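You operate a simulated robot arm through the tools that you are given. There is no shell and no other tool. Be economical: measure what you need, move in short steps, check, and stop when the job is done.

The job below is to be done with a simulated two-armed robot. You get a single attempt, and the scene is never put back.

## Task
Purge the dispenser into the shot cup up to the 15 ml line and scrap the cup.
Fine: stand the cup under the nozzle, hold the dispenser while you press its orange key, and wipe the drip off the bench with the pad; the pad goes back and the cup into the grey tray. Set down upright: shot cup. What is to be rubbed or washed off counts as gone when no trace of it is left.

The check looks at the end state, three seconds after you hand in, the way a careful person would. Anything else that was tipped, shoved, dropped, spilled or broken makes it a failure.

## Robot
Two 6-joint arms with two-finger parallel grippers on one trunk, on a base that drives. Base frame: it is fixed to the floor where the robot stands at the start and does not move with it; the origin is under the middle of the robot, x ahead of it, y to its left, z up; the surface under the hand at the start is at about z = 800. Units: mm, degrees, N and s.
The left shoulder is at the start at [60, 187, 1147], the right one opposite. With the tool pointing down near the work surface each hand reaches from about 180 to 620 mm from the robot's upright axis, wherever it stands, measured 20 degrees to its own side. Places, roughly: dispenser key [600, -300, 1000]; drip on the bench [400, 300, 800]; inside of the grey tray [800, 0, 800]. Payload 1.57 kg a hand.
Tool frame (each hand has its own): the origin (TCP) lies between the finger pads and is the grasp point; the fingertips stand 30 mm ahead of it; z points along the fingers, y is the line along which they close. The gripper opens to 110 mm. The fingers are 24 mm wide and 12 mm thick; the gripper's body (48 by 112 mm) begins 78 mm behind the TCP.
Orientation is that of the tool frame in the base frame, as [roll, pitch, yaw] about the fixed x, y, z axes, in that order (R = Rz(yaw) Ry(pitch) Rx(roll)). With the fingers straight down and closing along the base's y, the tool's x points along the base's -x, its y along +y and its z along -z.

## Interface
- The arms move only by the tool arm_command. It takes "left_targets", "right_targets" or both (then of equal length, played together; a hand with none holds still); each is a list of rows, each a list of 2 entries, a list of its own where there are three numbers: the shift along the tool's x, y, z in mm, then the turn, a rotation vector about the tool's x, y, z in degrees. In form: [[[tx, ty, tz], [rx, ry, rz]], ...]. A call has 1 to 8 rows; each row is the pose to reach, as a shift and turn from the pose commanded when the call began, along the tool's axes at that moment. "left_gripper" and "right_gripper" are, for a hand that has rows, the closure in counts, from 0 (fully open) to 255 (shut), set as the call begins (left out, the last holds). A row lasts 0.2 s, in which the tool goes at most 50 mm and 8.6 degrees; a call with a longer step from one row to the next is refused whole, and so is a gripper value outside its range. Where a pose cannot be reached the arm comes as near as it can. A force on the tool above 90 N (or 10 N above the force at the start of the call, whichever is more), or a blocked arm, ends the call early, and 0.2 s more pass. Each finger travels about 153 mm/s and halts on what it meets, pressing with about 38 N; the grip force reading is that of the motor and also rises with nothing between the fingers. The clock runs only during rows and for 0.2 s after the last one: add rows that repeat a pose to give the fingers time. It gives the time, the measured TCP pose, the force on the tool (base axes), the opening and the grip force at its end, in the units of the frame above (readings bear some noise), with the torque about the TCP (base axes, N m) and any sound that the robot's microphone picked up.
- Cameras (640 x 400 px; columns grow to the right, rows downward): "scene" is now at [6.5, 10.8, 1693.5]; the picture's right is [-0.01, -1.00, 0.00], its down [-0.68, 0.00, -0.73] and it looks along [0.73, -0.00, -0.68] (base axes); focal length 291 px, centre (320, 200). "left" rides on the left gripper at [70, -16, -141] in its tool frame; the picture's right is [0.23, 0.97, 0.00], its down [-0.86, 0.20, -0.48] and it looks along [-0.47, 0.11, 0.88] (tool axes); focal length 222 px, centre (320, 200). "right" rides on the right gripper at [70, 16, -141] in its tool frame; the picture's right is [-0.23, 0.97, 0.00], its down [-0.86, -0.20, -0.48] and it looks along [-0.47, -0.11, 0.88] (tool axes); focal length 222 px, centre (320, 200). There is no depth. A picture from a camera that has moved, and an enlarged one, comes with that camera's place and axes in the base frame and with its lens. The place of the scene camera against the robot may be out by one fixed shift of up to 25 mm in any direction.
- snapshot(camera): a new picture of that camera. It takes no simulated time.
- raise_lower(by): slides the trunk up (or, below 0, down) by that many mm; the arms and the scene camera ride with it, the base frame stays. It gives what a move gives, with no picture.
- drive_base(legs): drives the robot by 1 to 6 legs, each [ahead, left, turn to the left] in mm, mm and degrees, along the robot's own axes; the way and the turn of a leg run together, so that a leg with both is an arc; at most 1500 mm and 180 degrees a leg. The arms and the cameras ride along, it lands a little off, and it stops where it bumps. It gives what a move gives.
- pan_tilt(pan, tilt): turns the head with the scene camera to pan (to the left, within 86 degrees either way) and tilt (down, from -29 to 69), counted from straight ahead of the robot. It gives what a move gives.
- close_up(camera, box): a new picture of the part [left, top, right, bottom] of that camera's present view, enlarged. It takes no simulated time.
- finish_job(): hands the job in; it is judged then, once.

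Go step by step. Nothing tells you exact positions but the pictures and the camera data: compare them with the known pose of the tool, close in by small moves and look again before you grip or let go. The budget is 120 turns and 88 pictures, counting those below and the enlarged ones. Unless the task says otherwise, let go and move clear before handing in, and close with one line.

The tools are called after ">>>" by a JSON object that holds its "fn" and its "kwargs". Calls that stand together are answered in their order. arm_command: Moves the arms, as the interface text tells. Its arguments: {"type":"object","properties":{"left_targets":{"type":"array","items":{"type":"array"}},"left_gripper":{"type":"number"},"right_targets":{"type":"array","items":{"type":"array"}},"right_gripper":{"type":"number"}},"required":[]} The other tools are called the same way: raise_lower (by) slides the trunk up or down; drive_base (legs) drives the base; pan_tilt (pan, tilt) turns the head that bears the scene camera; snapshot (camera) takes a picture; close_up (camera, box) takes an enlarged picture of a part of a camera's view; finish_job () hands the job in.

At the start:

```text
time: 0.0
left_ee_pos: [416.8, 214.9, 1372.1]
left_orientation: [180.0, 0.0, 179.9]
left_contact_force: [0.1, 0.0, -0.6]
left_moment: [0.01, 0.03, 0.01]
left_gripper_width: 110.0
left_gripper_force: 0.1
right_ee_pos: [417.7, -212.9, 1337.8]
right_orientation: [180.0, 0.0, 180.0]
right_contact_force: [-0.2, 0.1, 0.3]
right_moment: [0.01, 0.0, 0.02]
right_gripper_width: 110.1
right_gripper_force: 0.1
trunk travel left (down, up): [-775.0, 215.0]
robot x, y, heading: [0.4, -0.1, 0.1]
head pan, tilt: [-0.3, 42.9]
```

scene: 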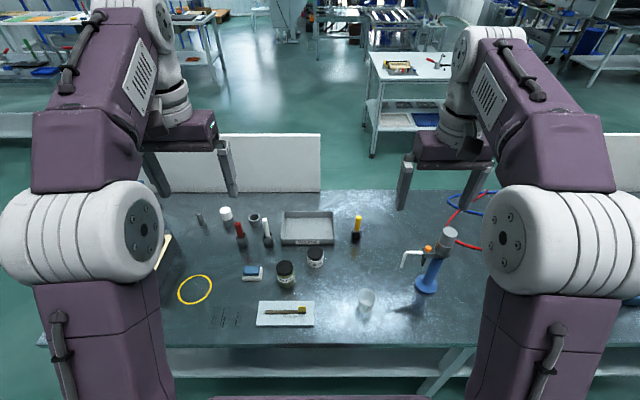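
right: 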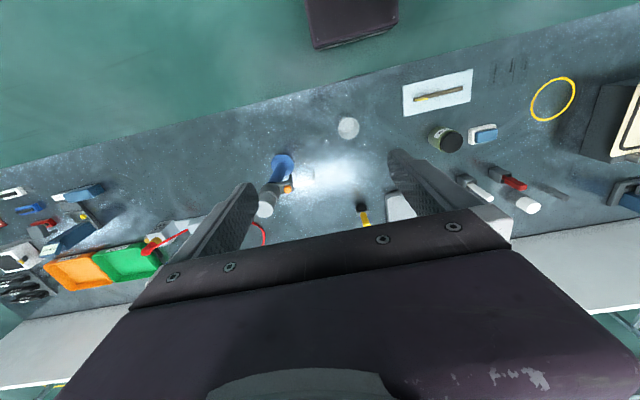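
left: 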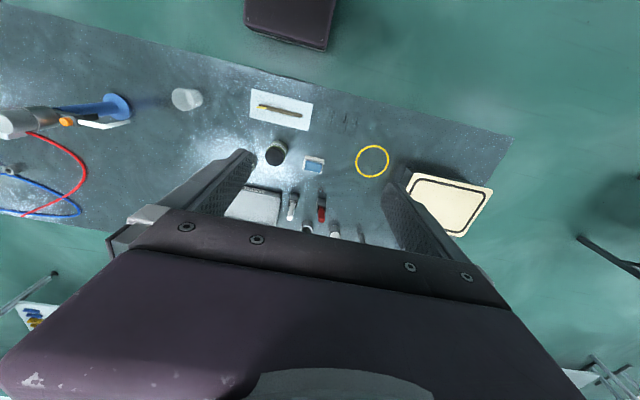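

I see the bench with the blue dispenser to the right, the shot cup beside it, a blue/white pad near the yellow ring, and the grey tray at the back. I'll take enlarged views first.

>>> {"fn": "close_up", "kwargs": {"camera": "scene", "box": [340, 200, 500, 320]}}

>>> {"fn": "close_up", "kwargs": {"camera": "scene", "box": [150, 200, 350, 340]}}

```text
3.33 times, centred on (420, 260) of scene
camera zoom: at [6.5, 10.8, 1693.5], right [-0.01, -1.0, 0.0], down [-0.68, 0.0, -0.73], along [0.73, 0.0, -0.68], focal length 969 px, centre (-13, 0)
```

zoom: 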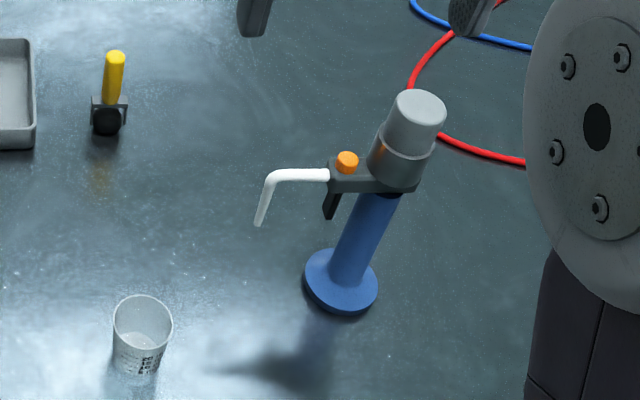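

```text
2.86 times, centred on (250, 270) of scene
camera zoom: at [6.5, 10.8, 1693.5], right [-0.01, -1.0, 0.0], down [-0.68, 0.0, -0.73], along [0.73, 0.0, -0.68], focal length 831 px, centre (520, 0)
```

zoom: 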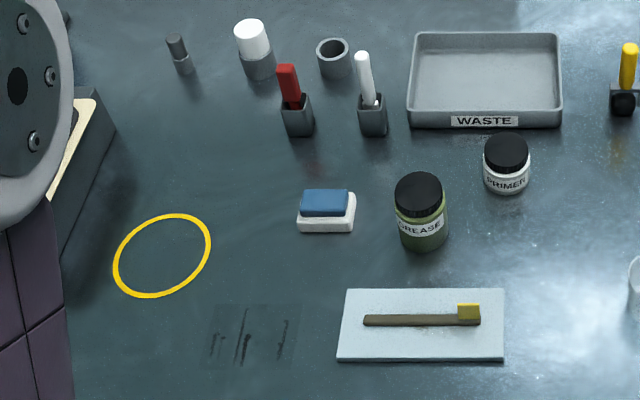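

The marks near [428, 309] fit the drip and the cup is near [450, -135]. I want sharper views of the drip, the cup and the dispenser from the hand cameras.

>>> {"fn": "close_up", "kwargs": {"camera": "left", "box": [240, 80, 400, 180]}}

>>> {"fn": "close_up", "kwargs": {"camera": "right", "box": [240, 100, 400, 230]}}

```text
4.00 times, centred on (320, 130) of left
camera zoom: at [348.2, 198.5, 1514.1], right [-0.23, 0.97, 0.0], down [0.86, 0.2, 0.48], along [0.47, 0.11, -0.88], focal length 888 px, centre (320, 480)
```

zoom: 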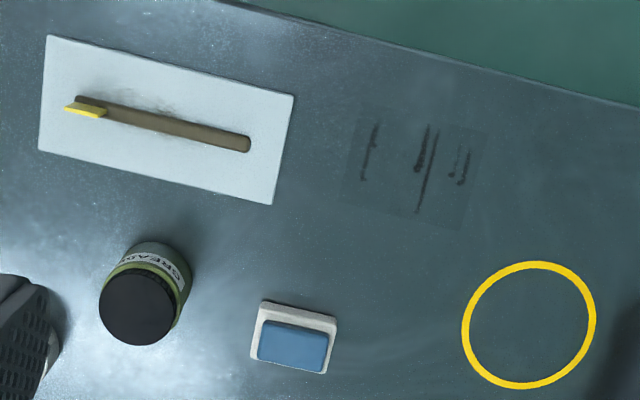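

```text
3.08 times, centred on (320, 165) of right
camera zoom: at [347.4, -196.4, 1479.0], right [0.23, 0.97, 0.0], down [0.86, -0.2, 0.48], along [0.47, -0.11, -0.88], focal length 684 px, centre (320, 308)
```

zoom: 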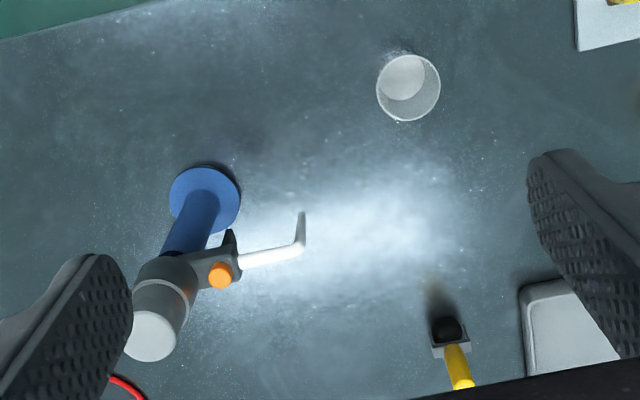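

Estimates from the hand cameras: dispenser axis (557,-366), key (556,-324,1003), nozzle tip (556,-262,~908), cup (483,-147), pad (601,234), drip (445,296). I'll look straight down to see how much room the base has ahead.

>>> {"fn": "pan_tilt", "kwargs": {"pan": 0, "tilt": 69}}

>>> {"fn": "snapshot", "kwargs": {"camera": "scene"}}

```text
time: 0.9
left_ee_pos: [417.0, 215.0, 1372.8]
left_orientation: [180.0, 0.1, 180.0]
left_contact_force: [-0.3, 1.0, 0.4]
left_moment: [-0.01, 0.01, 0.01]
left_gripper_width: 109.8
left_gripper_force: 0.1
right_ee_pos: [416.6, -213.1, 1337.9]
right_orientation: [-180.0, 0.1, 180.0]
right_contact_force: [0.1, 0.0, 0.0]
right_moment: [-0.03, -0.03, -0.01]
right_gripper_width: 110.3
right_gripper_force: 0.1
trunk travel left (down, up): [-775.0, 215.0]
robot x, y, heading: [1.8, 2.4, 0.2]
head pan, tilt: [0.0, 68.8]
```

```text
80 pictures are left
camera scene: at [-20.5, 11.2, 1661.7], right [0.0, -1.0, 0.0], down [-0.93, 0.0, -0.36], along [0.36, 0.0, -0.93], focal length 291 px, centre (320, 200)
```

scene: 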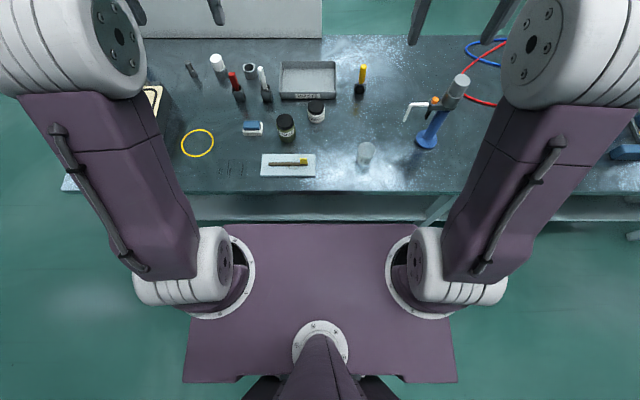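

The deck seen is the shoulder plate, well above the bench, with room ahead. I'll go right 230 mm and ahead 80 mm so that the dispenser and cup come within both hands' reach.

>>> {"fn": "drive_base", "kwargs": {"legs": [[0, -230, 0], [80, 0, 0]]}}

>>> {"fn": "pan_tilt", "kwargs": {"pan": 0, "tilt": 45}}

>>> {"fn": "snapshot", "kwargs": {"camera": "scene"}}

```text
time: 3.3
left_ee_pos: [489.7, -17.4, 1375.6]
left_orientation: [180.0, 0.3, -179.9]
left_contact_force: [-0.2, -0.5, -1.0]
left_moment: [-0.02, -0.03, -0.01]
left_gripper_width: 110.0
left_gripper_force: 0.1
right_ee_pos: [490.8, -444.8, 1339.7]
right_orientation: [-180.0, 0.3, -179.9]
right_contact_force: [0.1, -0.1, -0.2]
right_moment: [-0.02, -0.05, 0.01]
right_gripper_width: 109.9
right_gripper_force: 0.0
trunk travel left (down, up): [-775.0, 215.0]
robot x, y, heading: [75.9, -228.1, 0.2]
head pan, tilt: [0.0, 68.8]
```

```text
time: 4.2
left_ee_pos: [495.8, -18.1, 1372.6]
left_orientation: [-180.0, -0.1, -179.8]
left_contact_force: [0.1, -0.7, -1.0]
left_moment: [0.06, -0.01, 0.0]
left_gripper_width: 110.0
left_gripper_force: 0.0
right_ee_pos: [496.9, -444.9, 1336.9]
right_orientation: [-180.0, -0.1, -179.8]
right_contact_force: [0.0, 0.0, -0.1]
right_moment: [-0.02, 0.02, -0.02]
right_gripper_width: 109.9
right_gripper_force: 0.1
trunk travel left (down, up): [-775.0, 215.0]
robot x, y, heading: [78.3, -230.4, 0.1]
head pan, tilt: [0.0, 45.0]
```

```text
79 pictures are left
camera scene: at [85.4, -221.9, 1690.4], right [0.0, -1.0, 0.0], down [-0.71, 0.0, -0.71], along [0.71, 0.0, -0.71], focal length 291 px, centre (320, 200)
```

scene: 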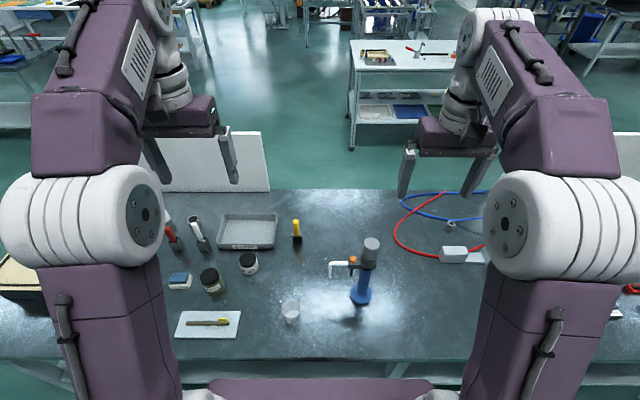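

The dispenser and cup are now well in front. I'll bring the left hand down behind the cup, tilting it 45° forward, to look at the cup before gripping.

>>> {"fn": "arm_command", "kwargs": {"left_targets": [[[8, -16, 31], [0, -5.6, 0]], [[16, -32, 62], [0, -11.2, 0]], [[24, -48, 93], [0, -16.8, 0]], [[33, -65, 125], [0, -22.5, 0]], [[41, -81, 156], [0, -28.1, 0]], [[49, -97, 187], [0, -33.7, 0]], [[58, -113, 218], [0, -39.4, 0]], [[66, -129, 250], [0, -45, 0]]]}}

>>> {"fn": "snapshot", "kwargs": {"camera": "left"}}

>>> {"fn": "snapshot", "kwargs": {"camera": "scene"}}

```text
time: 6.0
left_ee_pos: [470.3, -183.0, 1141.5]
left_orientation: [179.6, 44.8, 179.8]
left_contact_force: [0.1, -0.4, -1.2]
left_moment: [0.01, 0.02, 0.03]
left_gripper_width: 109.9
left_gripper_force: 0.1
left hand out of reach, approached as far as the arm can: row 7, 8
right_ee_pos: [497.9, -447.5, 1336.3]
right_orientation: [179.9, 0.0, -179.9]
right_contact_force: [0.1, -0.5, -0.2]
right_moment: [0.01, 0.0, 0.01]
right_gripper_width: 110.1
right_gripper_force: 0.1
trunk travel left (down, up): [-775.0, 215.0]
robot x, y, heading: [74.4, -230.7, 0.2]
head pan, tilt: [0.0, 45.0]
```

```text
78 pictures are left
camera left: at [321.8, -200.1, 1191.9], right [-0.16, 0.97, -0.16], down [0.27, 0.2, 0.94], along [0.95, 0.11, -0.29], focal length 222 px, centre (320, 200)
```

left: 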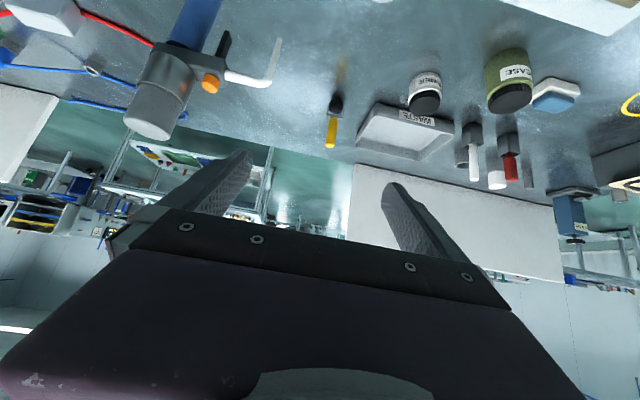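

```text
77 pictures are left
camera scene: at [85.9, -225.1, 1690.5], right [0.0, -1.0, 0.0], down [-0.71, 0.0, -0.71], along [0.71, 0.0, -0.71], focal length 291 px, centre (320, 200)
```

scene: 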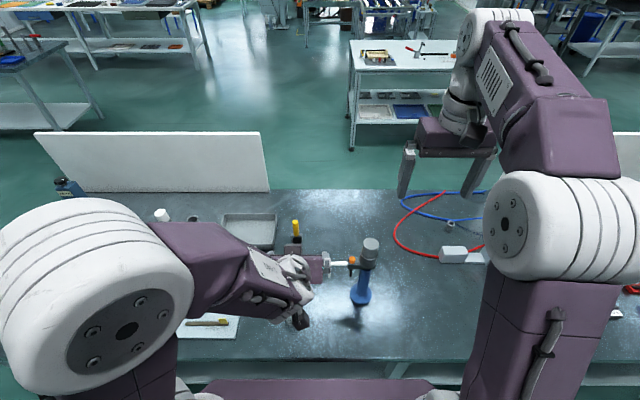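

The hand is too near the shoulder for a tilted reach, so I back the base up by 90 mm.

>>> {"fn": "drive_base", "kwargs": {"legs": [[-90, 0, 0]]}}

>>> {"fn": "arm_command", "kwargs": {"left_targets": [[[0, 0, 0], [0, 0, 0]]]}}

```text
time: 7.1
left_ee_pos: [384.0, -180.9, 1141.2]
left_orientation: [180.0, 44.7, -179.8]
left_contact_force: [0.0, 0.1, -0.5]
left_moment: [0.01, 0.02, -0.02]
left_gripper_width: 110.0
left_gripper_force: 0.0
right_ee_pos: [411.2, -444.9, 1337.2]
right_orientation: [-179.9, -0.1, -179.8]
right_contact_force: [-0.3, -0.3, -0.6]
right_moment: [-0.03, 0.01, 0.04]
right_gripper_width: 110.1
right_gripper_force: 0.0
trunk travel left (down, up): [-775.0, 215.0]
robot x, y, heading: [-10.4, -233.1, 0.3]
head pan, tilt: [0.0, 45.0]
```

```text
time: 7.5
left_ee_pos: [382.8, -179.8, 1143.2]
left_orientation: [179.9, 44.7, -179.7]
left_contact_force: [-0.2, 0.3, -0.6]
left_moment: [0.01, 0.0, 0.01]
left_gripper_width: 109.9
left_gripper_force: 0.2
right_ee_pos: [409.7, -444.5, 1337.3]
right_orientation: [-180.0, 0.0, -179.7]
right_contact_force: [0.1, 0.5, 0.6]
right_moment: [-0.02, 0.01, 0.0]
right_gripper_width: 110.0
right_gripper_force: 0.1
trunk travel left (down, up): [-775.0, 215.0]
robot x, y, heading: [-7.9, -232.7, 0.1]
head pan, tilt: [0.0, 45.0]
```

Now I move lower and closer, to (400,-147,1000), to see the cup with the left camera.

>>> {"fn": "arm_command", "kwargs": {"left_targets": [[[22, 8, 28], [0, 0, 0]], [[44, 16, 56], [0, 0, 0]], [[66, 24, 84], [0, 0, 0]], [[89, 33, 113], [0, 0, 0]]]}}

>>> {"fn": "snapshot", "kwargs": {"camera": "left"}}

>>> {"fn": "snapshot", "kwargs": {"camera": "scene"}}

```text
time: 8.5
left_ee_pos: [398.9, -173.1, 1071.7]
left_orientation: [179.6, 44.8, 179.9]
left_contact_force: [0.0, 0.1, 0.0]
left_moment: [0.0, -0.01, -0.01]
left_gripper_width: 110.0
left_gripper_force: 0.1
left hand out of reach, approached as far as the arm can: row 1, 2, 3, 4
right_ee_pos: [407.3, -445.1, 1337.4]
right_orientation: [180.0, 0.1, -179.7]
right_contact_force: [0.3, -0.1, -0.5]
right_moment: [0.02, 0.0, -0.02]
right_gripper_width: 110.1
right_gripper_force: 0.0
trunk travel left (down, up): [-775.0, 215.0]
robot x, y, heading: [-9.9, -234.2, 0.2]
head pan, tilt: [0.0, 45.0]
```

```text
76 pictures are left
camera left: at [250.2, -190.4, 1122.9], right [-0.17, 0.97, -0.16], down [0.27, 0.2, 0.94], along [0.95, 0.12, -0.29], focal length 222 px, centre (320, 200)
```

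left: 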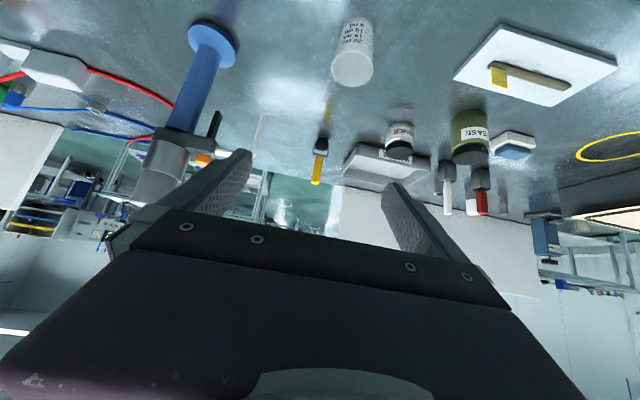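

```text
75 pictures are left
camera scene: at [-5.8, -222.0, 1690.5], right [0.0, -1.0, 0.0], down [-0.71, 0.0, -0.71], along [0.71, 0.0, -0.71], focal length 291 px, centre (320, 200)
```

scene: 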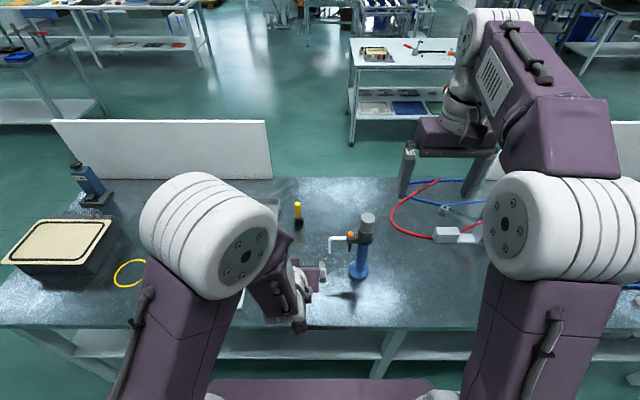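

The arm is short of room there, near its shoulder height. I'll move forward and down along the tool axis and see where it lands.

>>> {"fn": "arm_command", "kwargs": {"left_targets": [[[7, 0, 35], [0, 0, 0]], [[14, 0, 70], [0, 0, 0]]]}}

```text
time: 9.1
left_ee_pos: [454.0, -183.2, 1029.2]
left_orientation: [178.9, 44.5, 179.7]
left_contact_force: [-0.3, 0.5, -0.4]
left_moment: [-0.03, -0.01, -0.01]
left_gripper_width: 109.9
left_gripper_force: 0.1
left hand out of reach, approached as far as the arm can: row 1, 2
right_ee_pos: [409.9, -444.7, 1337.4]
right_orientation: [179.9, -0.1, -179.9]
right_contact_force: [1.1, 0.8, -0.4]
right_moment: [0.0, 0.01, 0.03]
right_gripper_width: 110.2
right_gripper_force: 0.0
trunk travel left (down, up): [-775.0, 215.0]
robot x, y, heading: [-9.3, -232.5, 0.2]
head pan, tilt: [0.0, 45.0]
```

The pose is too close to the shoulder, so I raise the trunk 130 mm and back off 40 mm to give the tilted arm more room.

>>> {"fn": "raise_lower", "kwargs": {"by": 130}}

>>> {"fn": "drive_base", "kwargs": {"legs": [[-50, 0, 0]]}}

>>> {"fn": "arm_command", "kwargs": {"left_targets": [[[0, 0, 0], [0, 0, 0]]]}}

```text
time: 10.7
left_ee_pos: [451.6, -183.9, 1159.9]
left_orientation: [179.0, 44.6, 179.7]
left_contact_force: [-0.1, 0.1, -0.3]
left_moment: [-0.01, 0.02, 0.02]
left_gripper_width: 109.8
left_gripper_force: 0.1
right_ee_pos: [407.6, -444.3, 1467.6]
right_orientation: [-179.9, -0.1, -179.8]
right_contact_force: [0.7, -0.2, -0.6]
right_moment: [-0.01, 0.0, 0.0]
right_gripper_width: 110.1
right_gripper_force: 0.1
trunk travel left (down, up): [-905.0, 85.0]
robot x, y, heading: [-10.0, -233.0, 0.3]
head pan, tilt: [0.0, 45.0]
```

```text
time: 11.6
left_ee_pos: [412.0, -182.5, 1156.1]
left_orientation: [178.9, 44.1, 179.8]
left_contact_force: [1.5, -0.4, 0.0]
left_moment: [0.01, 0.03, 0.02]
left_gripper_width: 110.1
left_gripper_force: 0.0
right_ee_pos: [369.7, -444.5, 1464.2]
right_orientation: [180.0, -0.4, -179.7]
right_contact_force: [1.7, -0.6, -0.5]
right_moment: [0.04, 0.08, 0.0]
right_gripper_width: 110.1
right_gripper_force: 0.0
trunk travel left (down, up): [-905.0, 85.0]
robot x, y, heading: [-64.9, -232.1, 0.1]
head pan, tilt: [0.0, 45.0]
```

```text
time: 12.0
left_ee_pos: [397.4, -183.1, 1161.5]
left_orientation: [179.1, 44.8, 179.8]
left_contact_force: [-0.7, 0.2, 1.5]
left_moment: [-0.01, -0.01, -0.02]
left_gripper_width: 110.1
left_gripper_force: 0.1
right_ee_pos: [352.2, -444.3, 1469.8]
right_orientation: [-179.9, 0.2, -179.7]
right_contact_force: [-0.7, -0.7, -0.1]
right_moment: [-0.01, -0.06, -0.02]
right_gripper_width: 110.0
right_gripper_force: 0.0
trunk travel left (down, up): [-905.0, 85.0]
robot x, y, heading: [-66.0, -232.1, 0.5]
head pan, tilt: [0.0, 45.0]
```

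Now move to a point behind and above the cup, (410,-147,930).

>>> {"fn": "arm_command", "kwargs": {"left_targets": [[[26, 6, 29], [0, 0, 0]], [[51, 12, 58], [0, 0, 0]], [[77, 18, 86], [0, 0, 0]], [[103, 24, 115], [0, 0, 0]], [[128, 30, 144], [0, 0, 0]], [[154, 36, 172], [0, 0, 0]]]}}

>>> {"fn": "snapshot", "kwargs": {"camera": "left"}}

```text
time: 13.4
left_ee_pos: [472.6, -165.7, 916.5]
left_orientation: [175.3, 43.6, 177.9]
left_contact_force: [0.5, -0.2, -0.2]
left_moment: [-0.01, 0.01, 0.03]
left_gripper_width: 110.1
left_gripper_force: 0.0
left hand out of reach, approached as far as the arm can: row 1, 2, 3, 4, 5, 6
right_ee_pos: [358.2, -442.9, 1469.1]
right_orientation: [180.0, -0.1, -179.8]
right_contact_force: [0.4, -0.5, 0.2]
right_moment: [-0.04, 0.0, 0.02]
right_gripper_width: 109.9
right_gripper_force: 0.2
trunk travel left (down, up): [-905.0, 85.0]
robot x, y, heading: [-58.9, -232.6, 0.3]
head pan, tilt: [0.0, 45.0]
```

```text
74 pictures are left
camera left: at [325.6, -188.3, 968.9], right [-0.18, 0.98, -0.1], down [0.28, 0.15, 0.95], along [0.94, 0.14, -0.31], focal length 222 px, centre (320, 200)
```

left: 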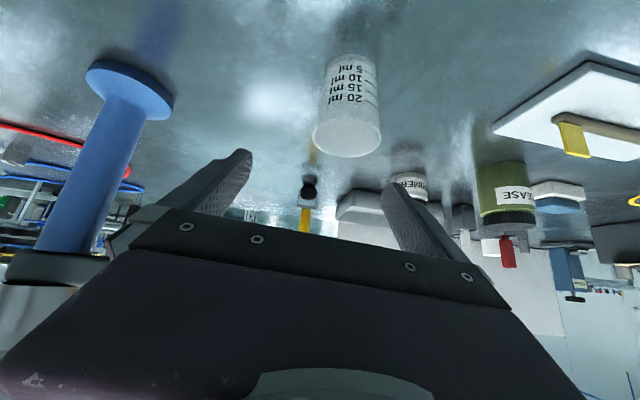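

The arm is at a limit and its commanded pose may differ from the measured one. A small test pulling back and easing the tilt will tell me.

>>> {"fn": "arm_command", "kwargs": {"left_targets": [[[0, 0, -20], [0, 8, 0]], [[0, 0, -40], [0, 15, 0]]]}}

```text
time: 14.0
left_ee_pos: [442.4, -170.0, 948.6]
left_orientation: [176.1, 28.6, 179.3]
left_contact_force: [-0.3, 0.6, 0.0]
left_moment: [0.01, 0.02, 0.0]
left_gripper_width: 109.9
left_gripper_force: 0.0
right_ee_pos: [357.3, -443.3, 1468.1]
right_orientation: [-180.0, 0.0, -179.7]
right_contact_force: [0.3, -0.2, 0.5]
right_moment: [0.01, 0.02, 0.01]
right_gripper_width: 110.0
right_gripper_force: 0.1
trunk travel left (down, up): [-905.0, 85.0]
robot x, y, heading: [-59.7, -232.8, 0.4]
head pan, tilt: [0.0, 45.0]
```

The commanded pose does follow the clamped one. I back up another 70 mm for a better wrist angle, then continue with about 37° tilt.

>>> {"fn": "drive_base", "kwargs": {"legs": [[-70, 0, 0]]}}

>>> {"fn": "arm_command", "kwargs": {"left_targets": [[[0, 0, 0], [2, -4, 0]], [[0, 0, 0], [4, -8, 0]]]}}

>>> {"fn": "snapshot", "kwargs": {"camera": "left"}}

```text
time: 15.0
left_ee_pos: [380.1, -171.4, 944.6]
left_orientation: [176.1, 28.2, 179.2]
left_contact_force: [1.5, -0.9, -0.6]
left_moment: [0.0, 0.05, -0.01]
left_gripper_width: 109.7
left_gripper_force: 0.0
right_ee_pos: [300.5, -446.0, 1462.8]
right_orientation: [-180.0, -0.5, -179.8]
right_contact_force: [-0.1, -0.3, 0.1]
right_moment: [0.02, 0.1, -0.03]
right_gripper_width: 110.0
right_gripper_force: 0.0
trunk travel left (down, up): [-905.0, 85.0]
robot x, y, heading: [-128.8, -233.0, 0.4]
head pan, tilt: [0.0, 45.0]
```

```text
time: 15.6
left_ee_pos: [397.6, -181.3, 948.0]
left_orientation: [178.4, 36.0, 178.1]
left_contact_force: [0.5, 0.5, -0.8]
left_moment: [0.01, 0.06, -0.01]
left_gripper_width: 110.2
left_gripper_force: 0.0
left hand out of reach, approached as far as the arm can: row 2
right_ee_pos: [294.2, -445.2, 1466.1]
right_orientation: [-180.0, -0.3, -179.8]
right_contact_force: [-0.4, -0.3, 0.1]
right_moment: [0.0, 0.05, -0.02]
right_gripper_width: 109.9
right_gripper_force: 0.2
trunk travel left (down, up): [-905.0, 85.0]
robot x, y, heading: [-129.5, -230.2, 0.1]
head pan, tilt: [0.0, 45.0]
```

```text
73 pictures are left
camera left: at [258.7, -198.1, 1020.8], right [-0.17, 0.98, -0.11], down [0.41, 0.17, 0.89], along [0.89, 0.1, -0.43], focal length 222 px, centre (320, 200)
```

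left: 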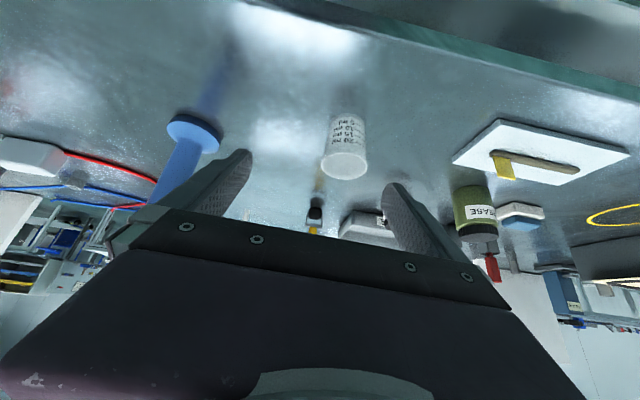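

Cup is at about (476,-150), rim near z 861 and about 57 mm wide. I advance towards it along the tool axis and check.

>>> {"fn": "arm_command", "kwargs": {"left_targets": [[[0, 10, 20], [0, 0, 0]], [[1, 20, 40], [0, 0, 0]], [[1, 31, 62], [0, 0, 0]]]}}

>>> {"fn": "snapshot", "kwargs": {"camera": "left"}}

>>> {"fn": "snapshot", "kwargs": {"camera": "scene"}}

```text
time: 16.4
left_ee_pos: [430.3, -152.7, 901.1]
left_orientation: [179.9, 36.5, 178.8]
left_contact_force: [0.2, 0.6, 0.2]
left_moment: [0.02, -0.02, 0.02]
left_gripper_width: 109.9
left_gripper_force: 0.1
left hand out of reach, approached as far as the arm can: row 1
right_ee_pos: [290.3, -444.8, 1467.7]
right_orientation: [-180.0, -0.1, -179.8]
right_contact_force: [0.4, 0.1, -0.5]
right_moment: [-0.01, 0.03, 0.0]
right_gripper_width: 109.7
right_gripper_force: 0.0
trunk travel left (down, up): [-905.0, 85.0]
robot x, y, heading: [-127.7, -234.5, 0.1]
head pan, tilt: [0.0, 45.0]
```

```text
72 pictures are left
camera left: at [289.7, -166.0, 971.7], right [-0.16, 0.98, -0.13], down [0.4, 0.19, 0.89], along [0.9, 0.09, -0.43], focal length 222 px, centre (320, 200)
```

left: 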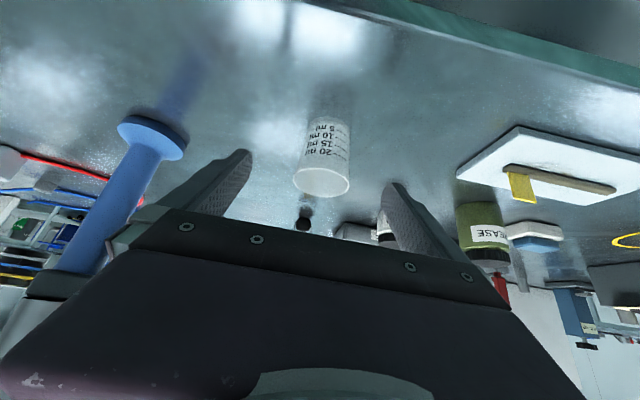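

```text
71 pictures are left
camera scene: at [-124.3, -221.8, 1820.5], right [0.0, -1.0, 0.0], down [-0.71, 0.0, -0.71], along [0.71, 0.0, -0.71], focal length 291 px, centre (320, 200)
```

scene: 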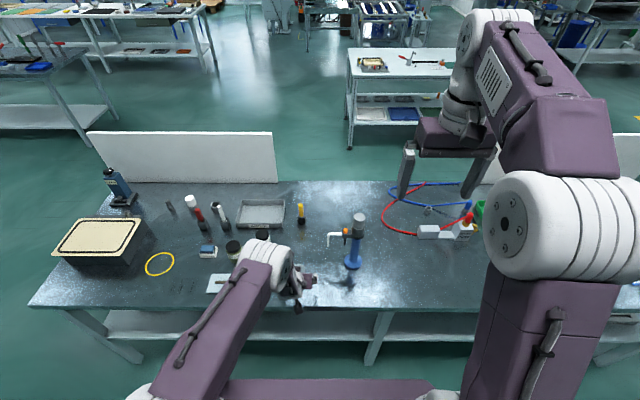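

The cup is centred between the open fingers. I advance to straddle it at about z 838.

>>> {"fn": "arm_command", "kwargs": {"left_targets": [[[0, 1, 20], [0, 0, 0]], [[0, 1, 40], [0, 0, 0]], [[1, 2, 60], [0, 0, 0]], [[1, 2, 75], [0, 0, 0]]]}}

>>> {"fn": "snapshot", "kwargs": {"camera": "left"}}

```text
time: 17.4
left_ee_pos: [472.4, -150.0, 840.6]
left_orientation: [179.7, 36.6, 178.8]
left_contact_force: [0.1, 0.4, -0.4]
left_moment: [0.04, -0.01, 0.02]
left_gripper_width: 110.0
left_gripper_force: 0.1
left hand out of reach, approached as far as the arm can: row 4
right_ee_pos: [288.9, -445.5, 1467.6]
right_orientation: [-180.0, -0.1, -179.9]
right_contact_force: [-0.2, 0.6, 1.0]
right_moment: [0.01, -0.02, -0.01]
right_gripper_width: 110.0
right_gripper_force: 0.1
trunk travel left (down, up): [-905.0, 85.0]
robot x, y, heading: [-128.6, -232.8, 0.2]
head pan, tilt: [0.0, 45.0]
```

```text
70 pictures are left
camera left: at [332.6, -163.9, 912.7], right [-0.17, 0.98, -0.13], down [0.4, 0.19, 0.89], along [0.9, 0.1, -0.43], focal length 222 px, centre (320, 200)
```

left: 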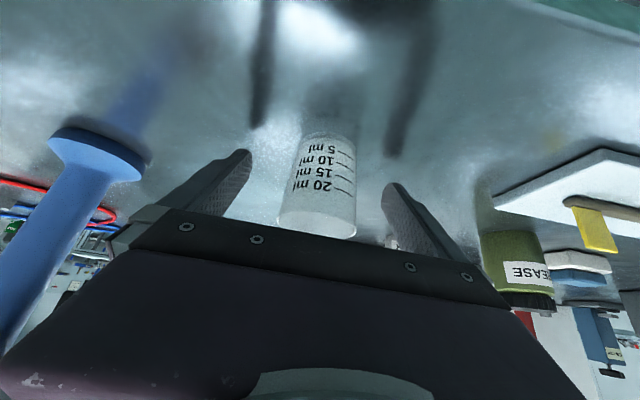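

The fingers straddle the cup. I close gently.

>>> {"fn": "arm_command", "kwargs": {"left_targets": [[[0, 0, 0], [0, 0, 0]], [[0, 0, 0], [0, 0, 0]], [[0, 0, 0], [0, 0, 0]]], "left_gripper": 150}}

>>> {"fn": "snapshot", "kwargs": {"camera": "left"}}

```text
time: 18.2
left_ee_pos: [473.4, -150.7, 841.9]
left_orientation: [179.6, 36.6, 178.9]
left_contact_force: [-0.4, 0.3, -0.9]
left_moment: [-0.06, -0.03, 0.01]
left_gripper_width: 52.6
left_gripper_force: 38.4
right_ee_pos: [289.0, -445.0, 1467.3]
right_orientation: [-180.0, -0.2, -179.7]
right_contact_force: [-0.1, -0.1, -0.6]
right_moment: [-0.02, 0.01, -0.01]
right_gripper_width: 110.3
right_gripper_force: 0.1
trunk travel left (down, up): [-905.0, 85.0]
robot x, y, heading: [-127.0, -233.2, 0.1]
head pan, tilt: [0.0, 45.0]
```

```text
69 pictures are left
camera left: at [332.4, -164.0, 912.9], right [-0.17, 0.98, -0.13], down [0.4, 0.19, 0.9], along [0.9, 0.1, -0.43], focal length 222 px, centre (320, 200)
```

left: 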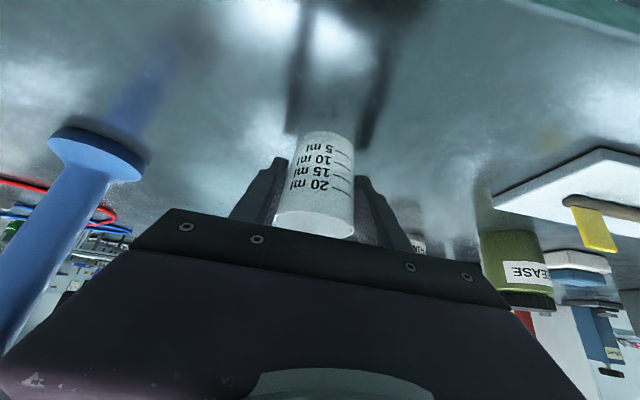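

The cup is held. I lift it 15 mm, move right to the nozzle's y, and look.

>>> {"fn": "arm_command", "kwargs": {"left_targets": [[[-9, 0, -12], [0, 0, 0]], [[-9, -28, -12], [0, 0, 0]], [[-9, -56, -12], [0, 0, 0]], [[-9, -84, -12], [0, 0, 0]], [[-9, -112, -12], [0, 0, 0]]]}}

>>> {"fn": "snapshot", "kwargs": {"camera": "left"}}

>>> {"fn": "close_up", "kwargs": {"camera": "scene", "box": [280, 200, 400, 320]}}

>>> {"fn": "snapshot", "kwargs": {"camera": "right"}}

```text
time: 19.4
left_ee_pos: [464.0, -235.4, 854.8]
left_orientation: [180.0, 36.6, 178.9]
left_contact_force: [0.1, 0.7, -0.9]
left_moment: [0.0, 0.01, 0.0]
left_gripper_width: 52.7
left_gripper_force: 38.4
left hand out of reach, approached as far as the arm can: row 4, 5
right_ee_pos: [288.4, -444.7, 1467.5]
right_orientation: [180.0, -0.2, -179.8]
right_contact_force: [0.0, -0.3, 0.3]
right_moment: [0.02, -0.01, 0.01]
right_gripper_width: 110.0
right_gripper_force: 0.0
trunk travel left (down, up): [-905.0, 85.0]
robot x, y, heading: [-128.2, -230.3, 0.4]
head pan, tilt: [0.0, 45.0]
```

```text
68 pictures are left
camera left: at [323.3, -249.3, 926.6], right [-0.16, 0.98, -0.13], down [0.4, 0.19, 0.89], along [0.9, 0.09, -0.43], focal length 222 px, centre (320, 200)
```

left: 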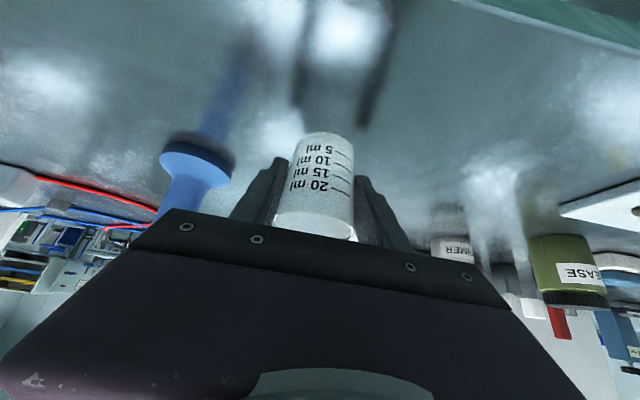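

```text
3.33 times, centred on (340, 260) of scene
camera zoom: at [-124.7, -222.4, 1820.5], right [0.0, -1.0, 0.0], down [-0.71, 0.0, -0.71], along [0.71, 0.0, -0.71], focal length 969 px, centre (253, 0)
```

zoom: 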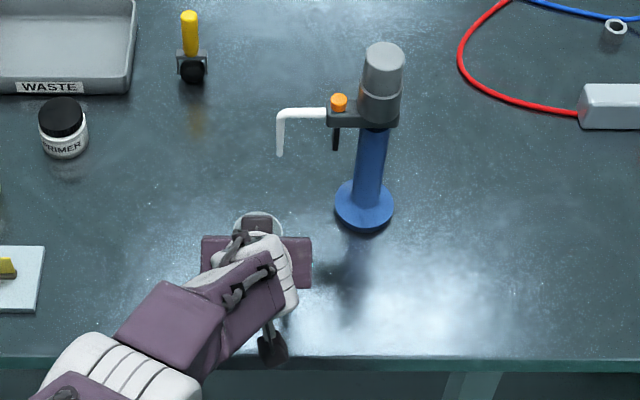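

```text
66 pictures are left
camera right: at [218.9, -428.8, 1608.5], right [0.22, 0.97, 0.0], down [0.86, -0.2, 0.48], along [0.47, -0.11, -0.88], focal length 222 px, centre (320, 200)
```

right: 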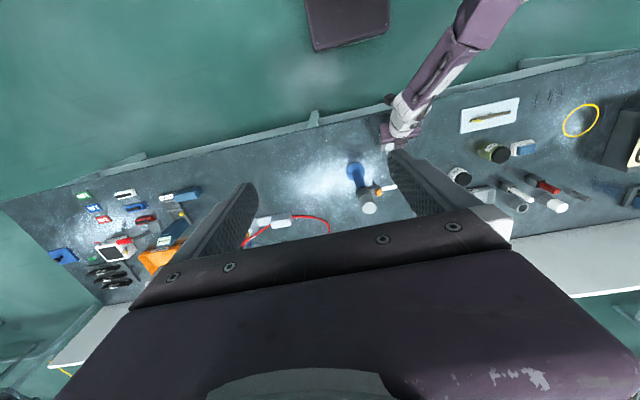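

The arm's sideways limit stops it at y −235, but the base can carry the cup in: nozzle tip is about (552,-260,900), so I drive 25 mm right and most of the way ahead.

>>> {"fn": "drive_base", "kwargs": {"legs": [[0, -25, 0], [70, 0, 0]]}}

>>> {"fn": "arm_command", "kwargs": {"left_targets": [[[0, 0, 0], [0, 0, 0]], [[0, 0, 0], [0, 0, 0]]]}}

>>> {"fn": "close_up", "kwargs": {"camera": "scene", "box": [280, 180, 400, 300]}}

>>> {"fn": "close_up", "kwargs": {"camera": "right", "box": [300, 100, 460, 230]}}

```text
time: 20.8
left_ee_pos: [528.8, -258.5, 859.8]
left_orientation: [-179.9, 37.0, 178.7]
left_contact_force: [-0.5, -0.1, 0.1]
left_moment: [-0.03, -0.04, -0.01]
left_gripper_width: 52.5
left_gripper_force: 37.8
right_ee_pos: [349.7, -467.7, 1470.0]
right_orientation: [-179.8, 0.4, -179.8]
right_contact_force: [-1.4, 0.1, 0.0]
right_moment: [-0.06, -0.11, 0.03]
right_gripper_width: 109.9
right_gripper_force: 0.1
trunk travel left (down, up): [-905.0, 85.0]
robot x, y, heading: [-60.0, -259.3, 0.3]
head pan, tilt: [0.0, 45.0]
```

```text
time: 21.4
left_ee_pos: [530.2, -259.3, 856.6]
left_orientation: [179.9, 36.8, 178.8]
left_contact_force: [-1.0, 0.7, 0.4]
left_moment: [-0.04, 0.01, -0.02]
left_gripper_width: 52.5
left_gripper_force: 38.3
right_ee_pos: [353.4, -469.2, 1469.4]
right_orientation: [180.0, 0.1, -179.8]
right_contact_force: [-0.4, 0.3, 0.1]
right_moment: [-0.01, -0.01, 0.01]
right_gripper_width: 109.8
right_gripper_force: 0.1
trunk travel left (down, up): [-905.0, 85.0]
robot x, y, heading: [-59.0, -260.3, 0.3]
head pan, tilt: [0.0, 45.0]
```

```text
3.33 times, centred on (340, 240) of scene
camera zoom: at [-60.5, -245.7, 1820.6], right [0.0, -1.0, 0.0], down [-0.7, 0.0, -0.71], along [0.71, 0.0, -0.7], focal length 969 px, centre (253, 67)
```

zoom: 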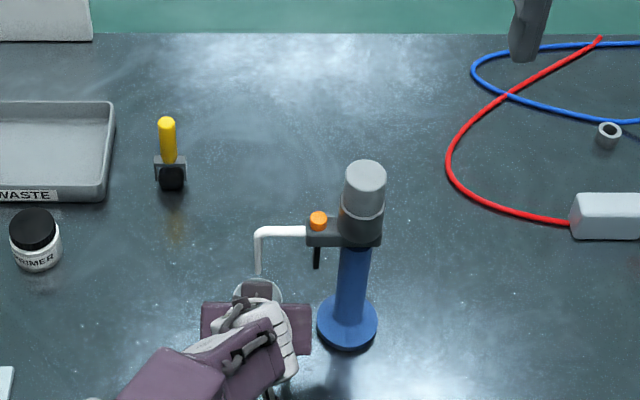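

```text
3.08 times, centred on (380, 165) of right
camera zoom: at [283.4, -452.6, 1610.3], right [0.22, 0.97, 0.0], down [0.85, -0.2, 0.48], along [0.47, -0.11, -0.88], focal length 684 px, centre (135, 308)
```

zoom: 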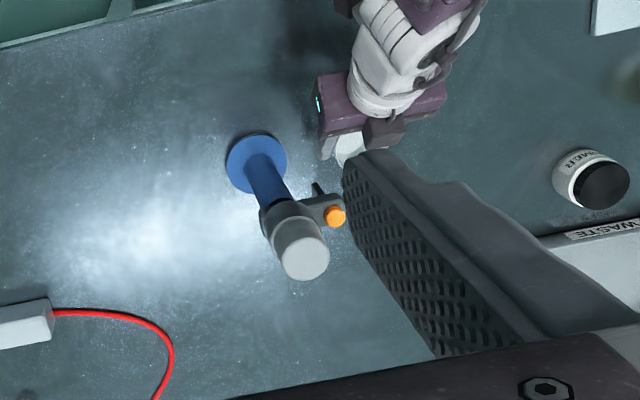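

The cup is aligned in y with the nozzle (both at column 257) and about 22 mm short in x. I move forward 22 mm and check.

>>> {"fn": "arm_command", "kwargs": {"left_targets": [[[-9, 0, 6.5], [0, 0, 0]], [[-17.6, 0, 13.2], [0, 0, 0]]]}}

>>> {"fn": "close_up", "kwargs": {"camera": "scene", "box": [300, 210, 360, 270]}}

>>> {"fn": "snapshot", "kwargs": {"camera": "left"}}

```text
time: 22.0
left_ee_pos: [533.1, -260.5, 856.6]
left_orientation: [179.9, 36.7, 178.9]
left_contact_force: [0.2, -0.7, -0.7]
left_moment: [0.04, -0.01, 0.01]
left_gripper_width: 52.5
left_gripper_force: 38.7
left hand out of reach, approached as far as the arm can: row 1, 2
right_ee_pos: [356.2, -468.9, 1467.6]
right_orientation: [180.0, 0.2, -179.8]
right_contact_force: [0.5, -0.6, 0.7]
right_moment: [-0.02, -0.01, 0.02]
right_gripper_width: 110.1
right_gripper_force: 0.1
trunk travel left (down, up): [-905.0, 85.0]
robot x, y, heading: [-57.7, -255.8, 0.0]
head pan, tilt: [0.0, 45.0]
```

```text
6.67 times, centred on (330, 240) of scene
camera zoom: at [-56.8, -246.6, 1820.5], right [0.0, -1.0, 0.0], down [-0.71, 0.0, -0.71], along [0.71, 0.0, -0.71], focal length 1938 px, centre (253, -67)
```

zoom: 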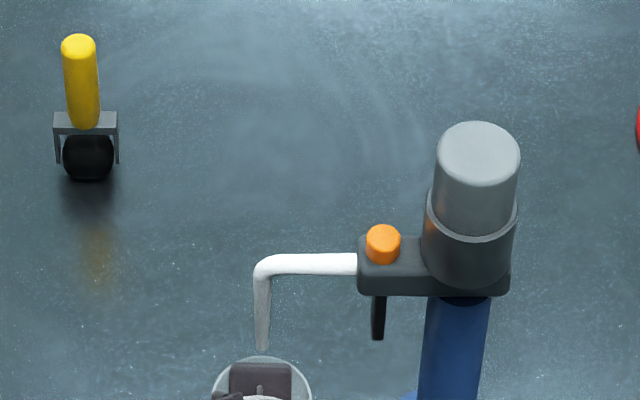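

```text
62 pictures are left
camera left: at [392.7, -274.1, 927.2], right [-0.16, 0.98, -0.13], down [0.4, 0.19, 0.9], along [0.9, 0.09, -0.43], focal length 222 px, centre (320, 200)
```

left: 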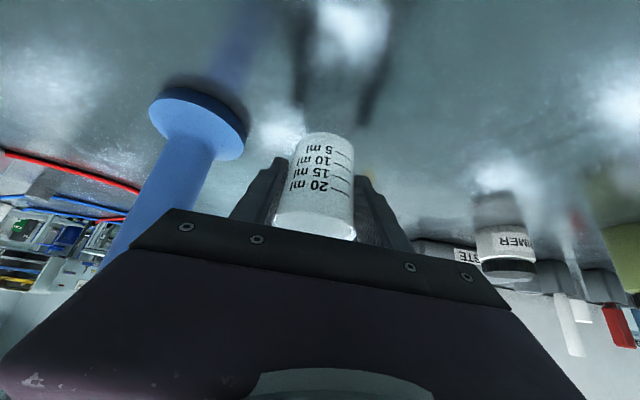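

The arm is at its limit in x, so the base makes the last 21 mm.

>>> {"fn": "drive_base", "kwargs": {"legs": [[21, 0, 0]]}}

>>> {"fn": "arm_command", "kwargs": {"left_targets": [[[0, 0, 0], [0, 0, 0]], [[0, 0, 0], [0, 0, 0]]]}}

>>> {"fn": "close_up", "kwargs": {"camera": "scene", "box": [300, 210, 360, 270]}}

```text
time: 22.8
left_ee_pos: [550.6, -260.4, 857.9]
left_orientation: [179.9, 36.9, 178.9]
left_contact_force: [0.1, 0.4, -0.5]
left_moment: [0.01, -0.02, 0.0]
left_gripper_width: 52.5
left_gripper_force: 38.1
right_ee_pos: [370.4, -469.0, 1468.6]
right_orientation: [180.0, 0.3, -179.8]
right_contact_force: [-1.4, 0.4, -0.1]
right_moment: [-0.01, -0.12, 0.0]
right_gripper_width: 109.9
right_gripper_force: 0.0
trunk travel left (down, up): [-905.0, 85.0]
robot x, y, heading: [-34.5, -260.6, 0.4]
head pan, tilt: [0.0, 45.0]
```

```text
time: 23.4
left_ee_pos: [552.6, -259.7, 857.1]
left_orientation: [-180.0, 36.7, 178.8]
left_contact_force: [-1.0, -1.8, 0.6]
left_moment: [0.01, -0.03, 0.03]
left_gripper_width: 52.6
left_gripper_force: 37.7
right_ee_pos: [377.0, -469.2, 1467.9]
right_orientation: [-180.0, 0.1, -179.8]
right_contact_force: [-0.6, 0.1, 0.0]
right_moment: [0.03, -0.02, -0.01]
right_gripper_width: 109.9
right_gripper_force: 0.0
trunk travel left (down, up): [-905.0, 85.0]
robot x, y, heading: [-40.9, -254.9, -0.0]
head pan, tilt: [0.0, 45.0]
```

```text
6.67 times, centred on (330, 240) of scene
camera zoom: at [-37.4, -246.9, 1820.5], right [0.0, -1.0, 0.0], down [-0.71, 0.0, -0.71], along [0.71, 0.0, -0.71], focal length 1938 px, centre (253, -67)
```

zoom: 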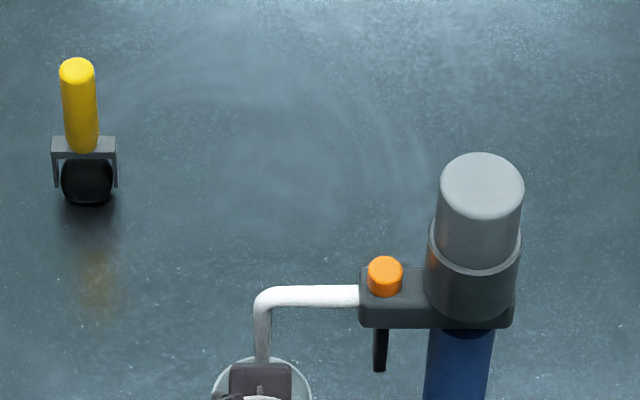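

The nozzle tip now lies over the cup's centre. I lower the cup 15 mm to the bench.

>>> {"fn": "arm_command", "kwargs": {"left_targets": [[[3, 0, 4], [0, 0, 0]], [[6, 0, 8], [0, 0, 0]], [[8.7, 0, 11.6], [0, 0, 0]]]}}

>>> {"fn": "snapshot", "kwargs": {"camera": "left"}}

```text
time: 24.2
left_ee_pos: [552.9, -260.8, 855.5]
left_orientation: [179.9, 36.6, 178.8]
left_contact_force: [0.1, -0.2, -0.3]
left_moment: [0.01, 0.01, 0.02]
left_gripper_width: 52.6
left_gripper_force: 38.1
left hand out of reach, approached as far as the arm can: row 1, 2, 3
right_ee_pos: [378.1, -470.3, 1467.5]
right_orientation: [179.9, 0.0, -179.8]
right_contact_force: [-0.1, 0.6, 0.9]
right_moment: [-0.03, -0.01, -0.01]
right_gripper_width: 109.9
right_gripper_force: 0.1
trunk travel left (down, up): [-905.0, 85.0]
robot x, y, heading: [-41.6, -257.4, 0.4]
head pan, tilt: [0.0, 45.0]
```

```text
60 pictures are left
camera left: at [413.5, -274.1, 926.7], right [-0.16, 0.98, -0.13], down [0.4, 0.19, 0.89], along [0.9, 0.09, -0.43], focal length 222 px, centre (320, 200)
```

left: 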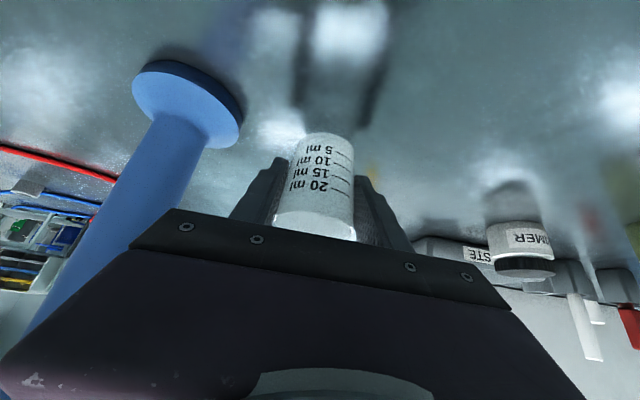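

I lower the trunk instead, by 12 mm, and watch the force.

>>> {"fn": "raise_lower", "kwargs": {"by": -12}}

```text
time: 24.8
left_ee_pos: [554.1, -260.5, 843.4]
left_orientation: [180.0, 36.5, 178.8]
left_contact_force: [0.7, -0.1, -0.4]
left_moment: [-0.04, -0.03, 0.0]
left_gripper_width: 52.7
left_gripper_force: 38.2
right_ee_pos: [377.8, -469.4, 1455.7]
right_orientation: [180.0, 0.0, -179.8]
right_contact_force: [0.2, -0.4, 0.3]
right_moment: [-0.02, 0.02, 0.02]
right_gripper_width: 110.2
right_gripper_force: 0.0
trunk travel left (down, up): [-893.0, 97.0]
robot x, y, heading: [-38.8, -258.8, 0.1]
head pan, tilt: [0.0, 45.0]
```

>>> {"fn": "raise_lower", "kwargs": {"by": -2}}

>>> {"fn": "close_up", "kwargs": {"camera": "left", "box": [240, 90, 400, 250]}}

```text
time: 25.3
left_ee_pos: [554.0, -261.0, 841.9]
left_orientation: [179.8, 36.6, 178.8]
left_contact_force: [0.5, 0.0, 0.5]
left_moment: [0.02, 0.02, 0.0]
left_gripper_width: 52.6
left_gripper_force: 37.8
right_ee_pos: [379.0, -470.1, 1452.8]
right_orientation: [-180.0, 0.0, -179.8]
right_contact_force: [0.1, 0.4, 0.6]
right_moment: [-0.01, -0.01, -0.02]
right_gripper_width: 109.8
right_gripper_force: 0.1
trunk travel left (down, up): [-891.0, 99.0]
robot x, y, heading: [-37.1, -257.9, 0.2]
head pan, tilt: [0.0, 45.0]
```

```text
2.50 times, centred on (320, 170) of left
camera zoom: at [413.7, -274.1, 912.6], right [-0.16, 0.98, -0.13], down [0.4, 0.19, 0.89], along [0.9, 0.09, -0.43], focal length 555 px, centre (320, 275)
```

zoom: 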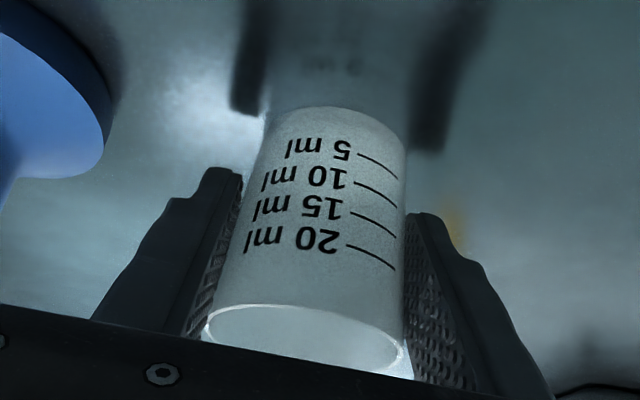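

>>> {"fn": "raise_lower", "kwargs": {"by": -1.5}}

```text
time: 25.9
left_ee_pos: [554.3, -260.3, 842.1]
left_orientation: [179.8, 36.8, 178.8]
left_contact_force: [0.0, 0.8, 8.4]
left_moment: [-0.13, 0.04, -0.02]
left_gripper_width: 52.3
left_gripper_force: 38.3
right_ee_pos: [377.4, -469.3, 1453.0]
right_orientation: [179.9, 0.1, -179.8]
right_contact_force: [0.6, -0.2, 0.3]
right_moment: [0.0, -0.01, 0.02]
right_gripper_width: 110.0
right_gripper_force: 0.1
trunk travel left (down, up): [-890.0, 100.0]
robot x, y, heading: [-42.3, -260.4, 0.3]
head pan, tilt: [0.0, 45.0]
```

The cup is on the bench (8 N). I open partway and back straight out along the tool axis.

>>> {"fn": "arm_command", "kwargs": {"left_targets": [[[0, 0, 0], [0, 0, 0]], [[0, 0, 0], [0, 0, 0]], [[0, 0, -20], [0, 0, 0]], [[0, 0, -50], [0, 0, 0]], [[0, 0, -85], [0, 0, 0]], [[0, 0, -120], [0, 0, 0]]], "left_gripper": 62}}

>>> {"fn": "close_up", "kwargs": {"camera": "left", "box": [200, 60, 440, 210]}}

>>> {"fn": "close_up", "kwargs": {"camera": "scene", "box": [290, 210, 390, 310]}}

```text
time: 27.2
left_ee_pos: [553.8, -282.8, 858.6]
left_orientation: [179.9, 36.5, 178.9]
left_contact_force: [-0.9, -1.1, 0.2]
left_moment: [0.0, -0.04, 0.02]
left_gripper_width: 83.2
left_gripper_force: 0.1
left hand out of reach, approached as far as the arm can: row 3, 4, 5, 6
right_ee_pos: [379.6, -468.5, 1452.1]
right_orientation: [180.0, 0.0, -179.8]
right_contact_force: [0.1, -0.5, 0.1]
right_moment: [0.03, 0.0, -0.04]
right_gripper_width: 110.0
right_gripper_force: 0.0
trunk travel left (down, up): [-890.0, 100.0]
robot x, y, heading: [-39.2, -259.5, 0.3]
head pan, tilt: [0.0, 45.0]
```

```text
2.67 times, centred on (320, 135) of left
camera zoom: at [413.7, -296.5, 930.4], right [-0.16, 0.98, -0.13], down [0.4, 0.19, 0.89], along [0.9, 0.09, -0.43], focal length 592 px, centre (320, 373)
```

zoom: 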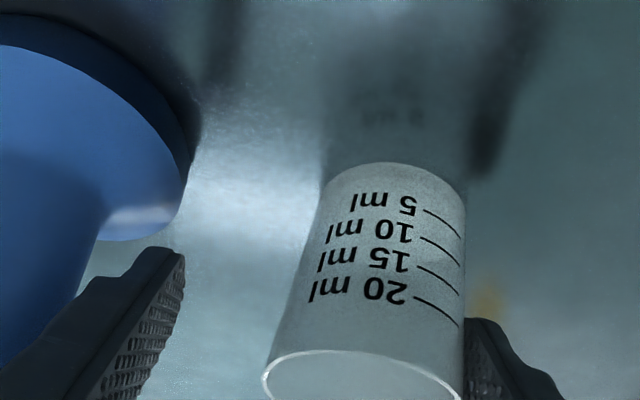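

```text
4.00 times, centred on (340, 260) of scene
camera zoom: at [-34.8, -246.9, 1805.0], right [0.0, -1.0, 0.0], down [-0.71, 0.0, -0.71], along [0.71, 0.0, -0.71], focal length 1163 px, centre (240, -40)
```

zoom: 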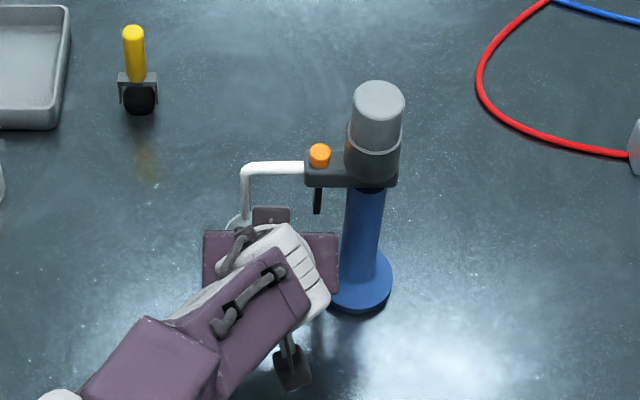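

The wrist slid 22 mm sideways when pulling back, so its finger is at the cup. I use the base instead: left 19 mm to recentre, then straight back.

>>> {"fn": "drive_base", "kwargs": {"legs": [[0, 19, 0]]}}

>>> {"fn": "close_up", "kwargs": {"camera": "left", "box": [200, 60, 440, 210]}}

```text
time: 28.0
left_ee_pos: [553.1, -268.8, 859.5]
left_orientation: [179.6, 36.6, 178.6]
left_contact_force: [-0.2, -1.8, -0.3]
left_moment: [0.04, 0.0, 0.02]
left_gripper_width: 83.2
left_gripper_force: 0.1
right_ee_pos: [379.1, -456.5, 1451.2]
right_orientation: [179.8, 0.0, -179.8]
right_contact_force: [0.3, -0.3, 0.0]
right_moment: [0.05, 0.01, 0.01]
right_gripper_width: 110.0
right_gripper_force: 0.1
trunk travel left (down, up): [-890.0, 100.0]
robot x, y, heading: [-37.7, -239.2, 0.1]
head pan, tilt: [0.0, 45.0]
```

```text
2.67 times, centred on (320, 135) of left
camera zoom: at [413.7, -281.4, 930.0], right [-0.16, 0.98, -0.13], down [0.4, 0.19, 0.9], along [0.9, 0.09, -0.43], focal length 592 px, centre (320, 373)
```

zoom: 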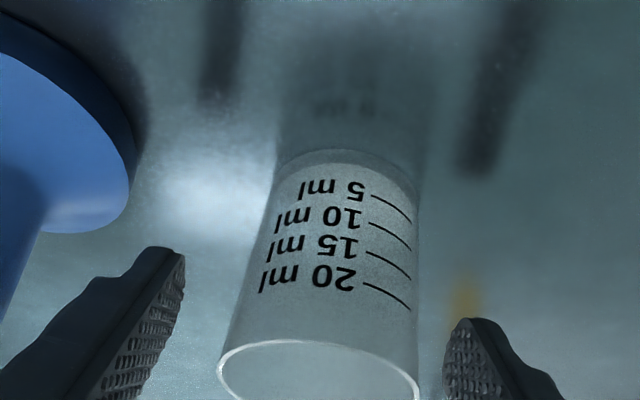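

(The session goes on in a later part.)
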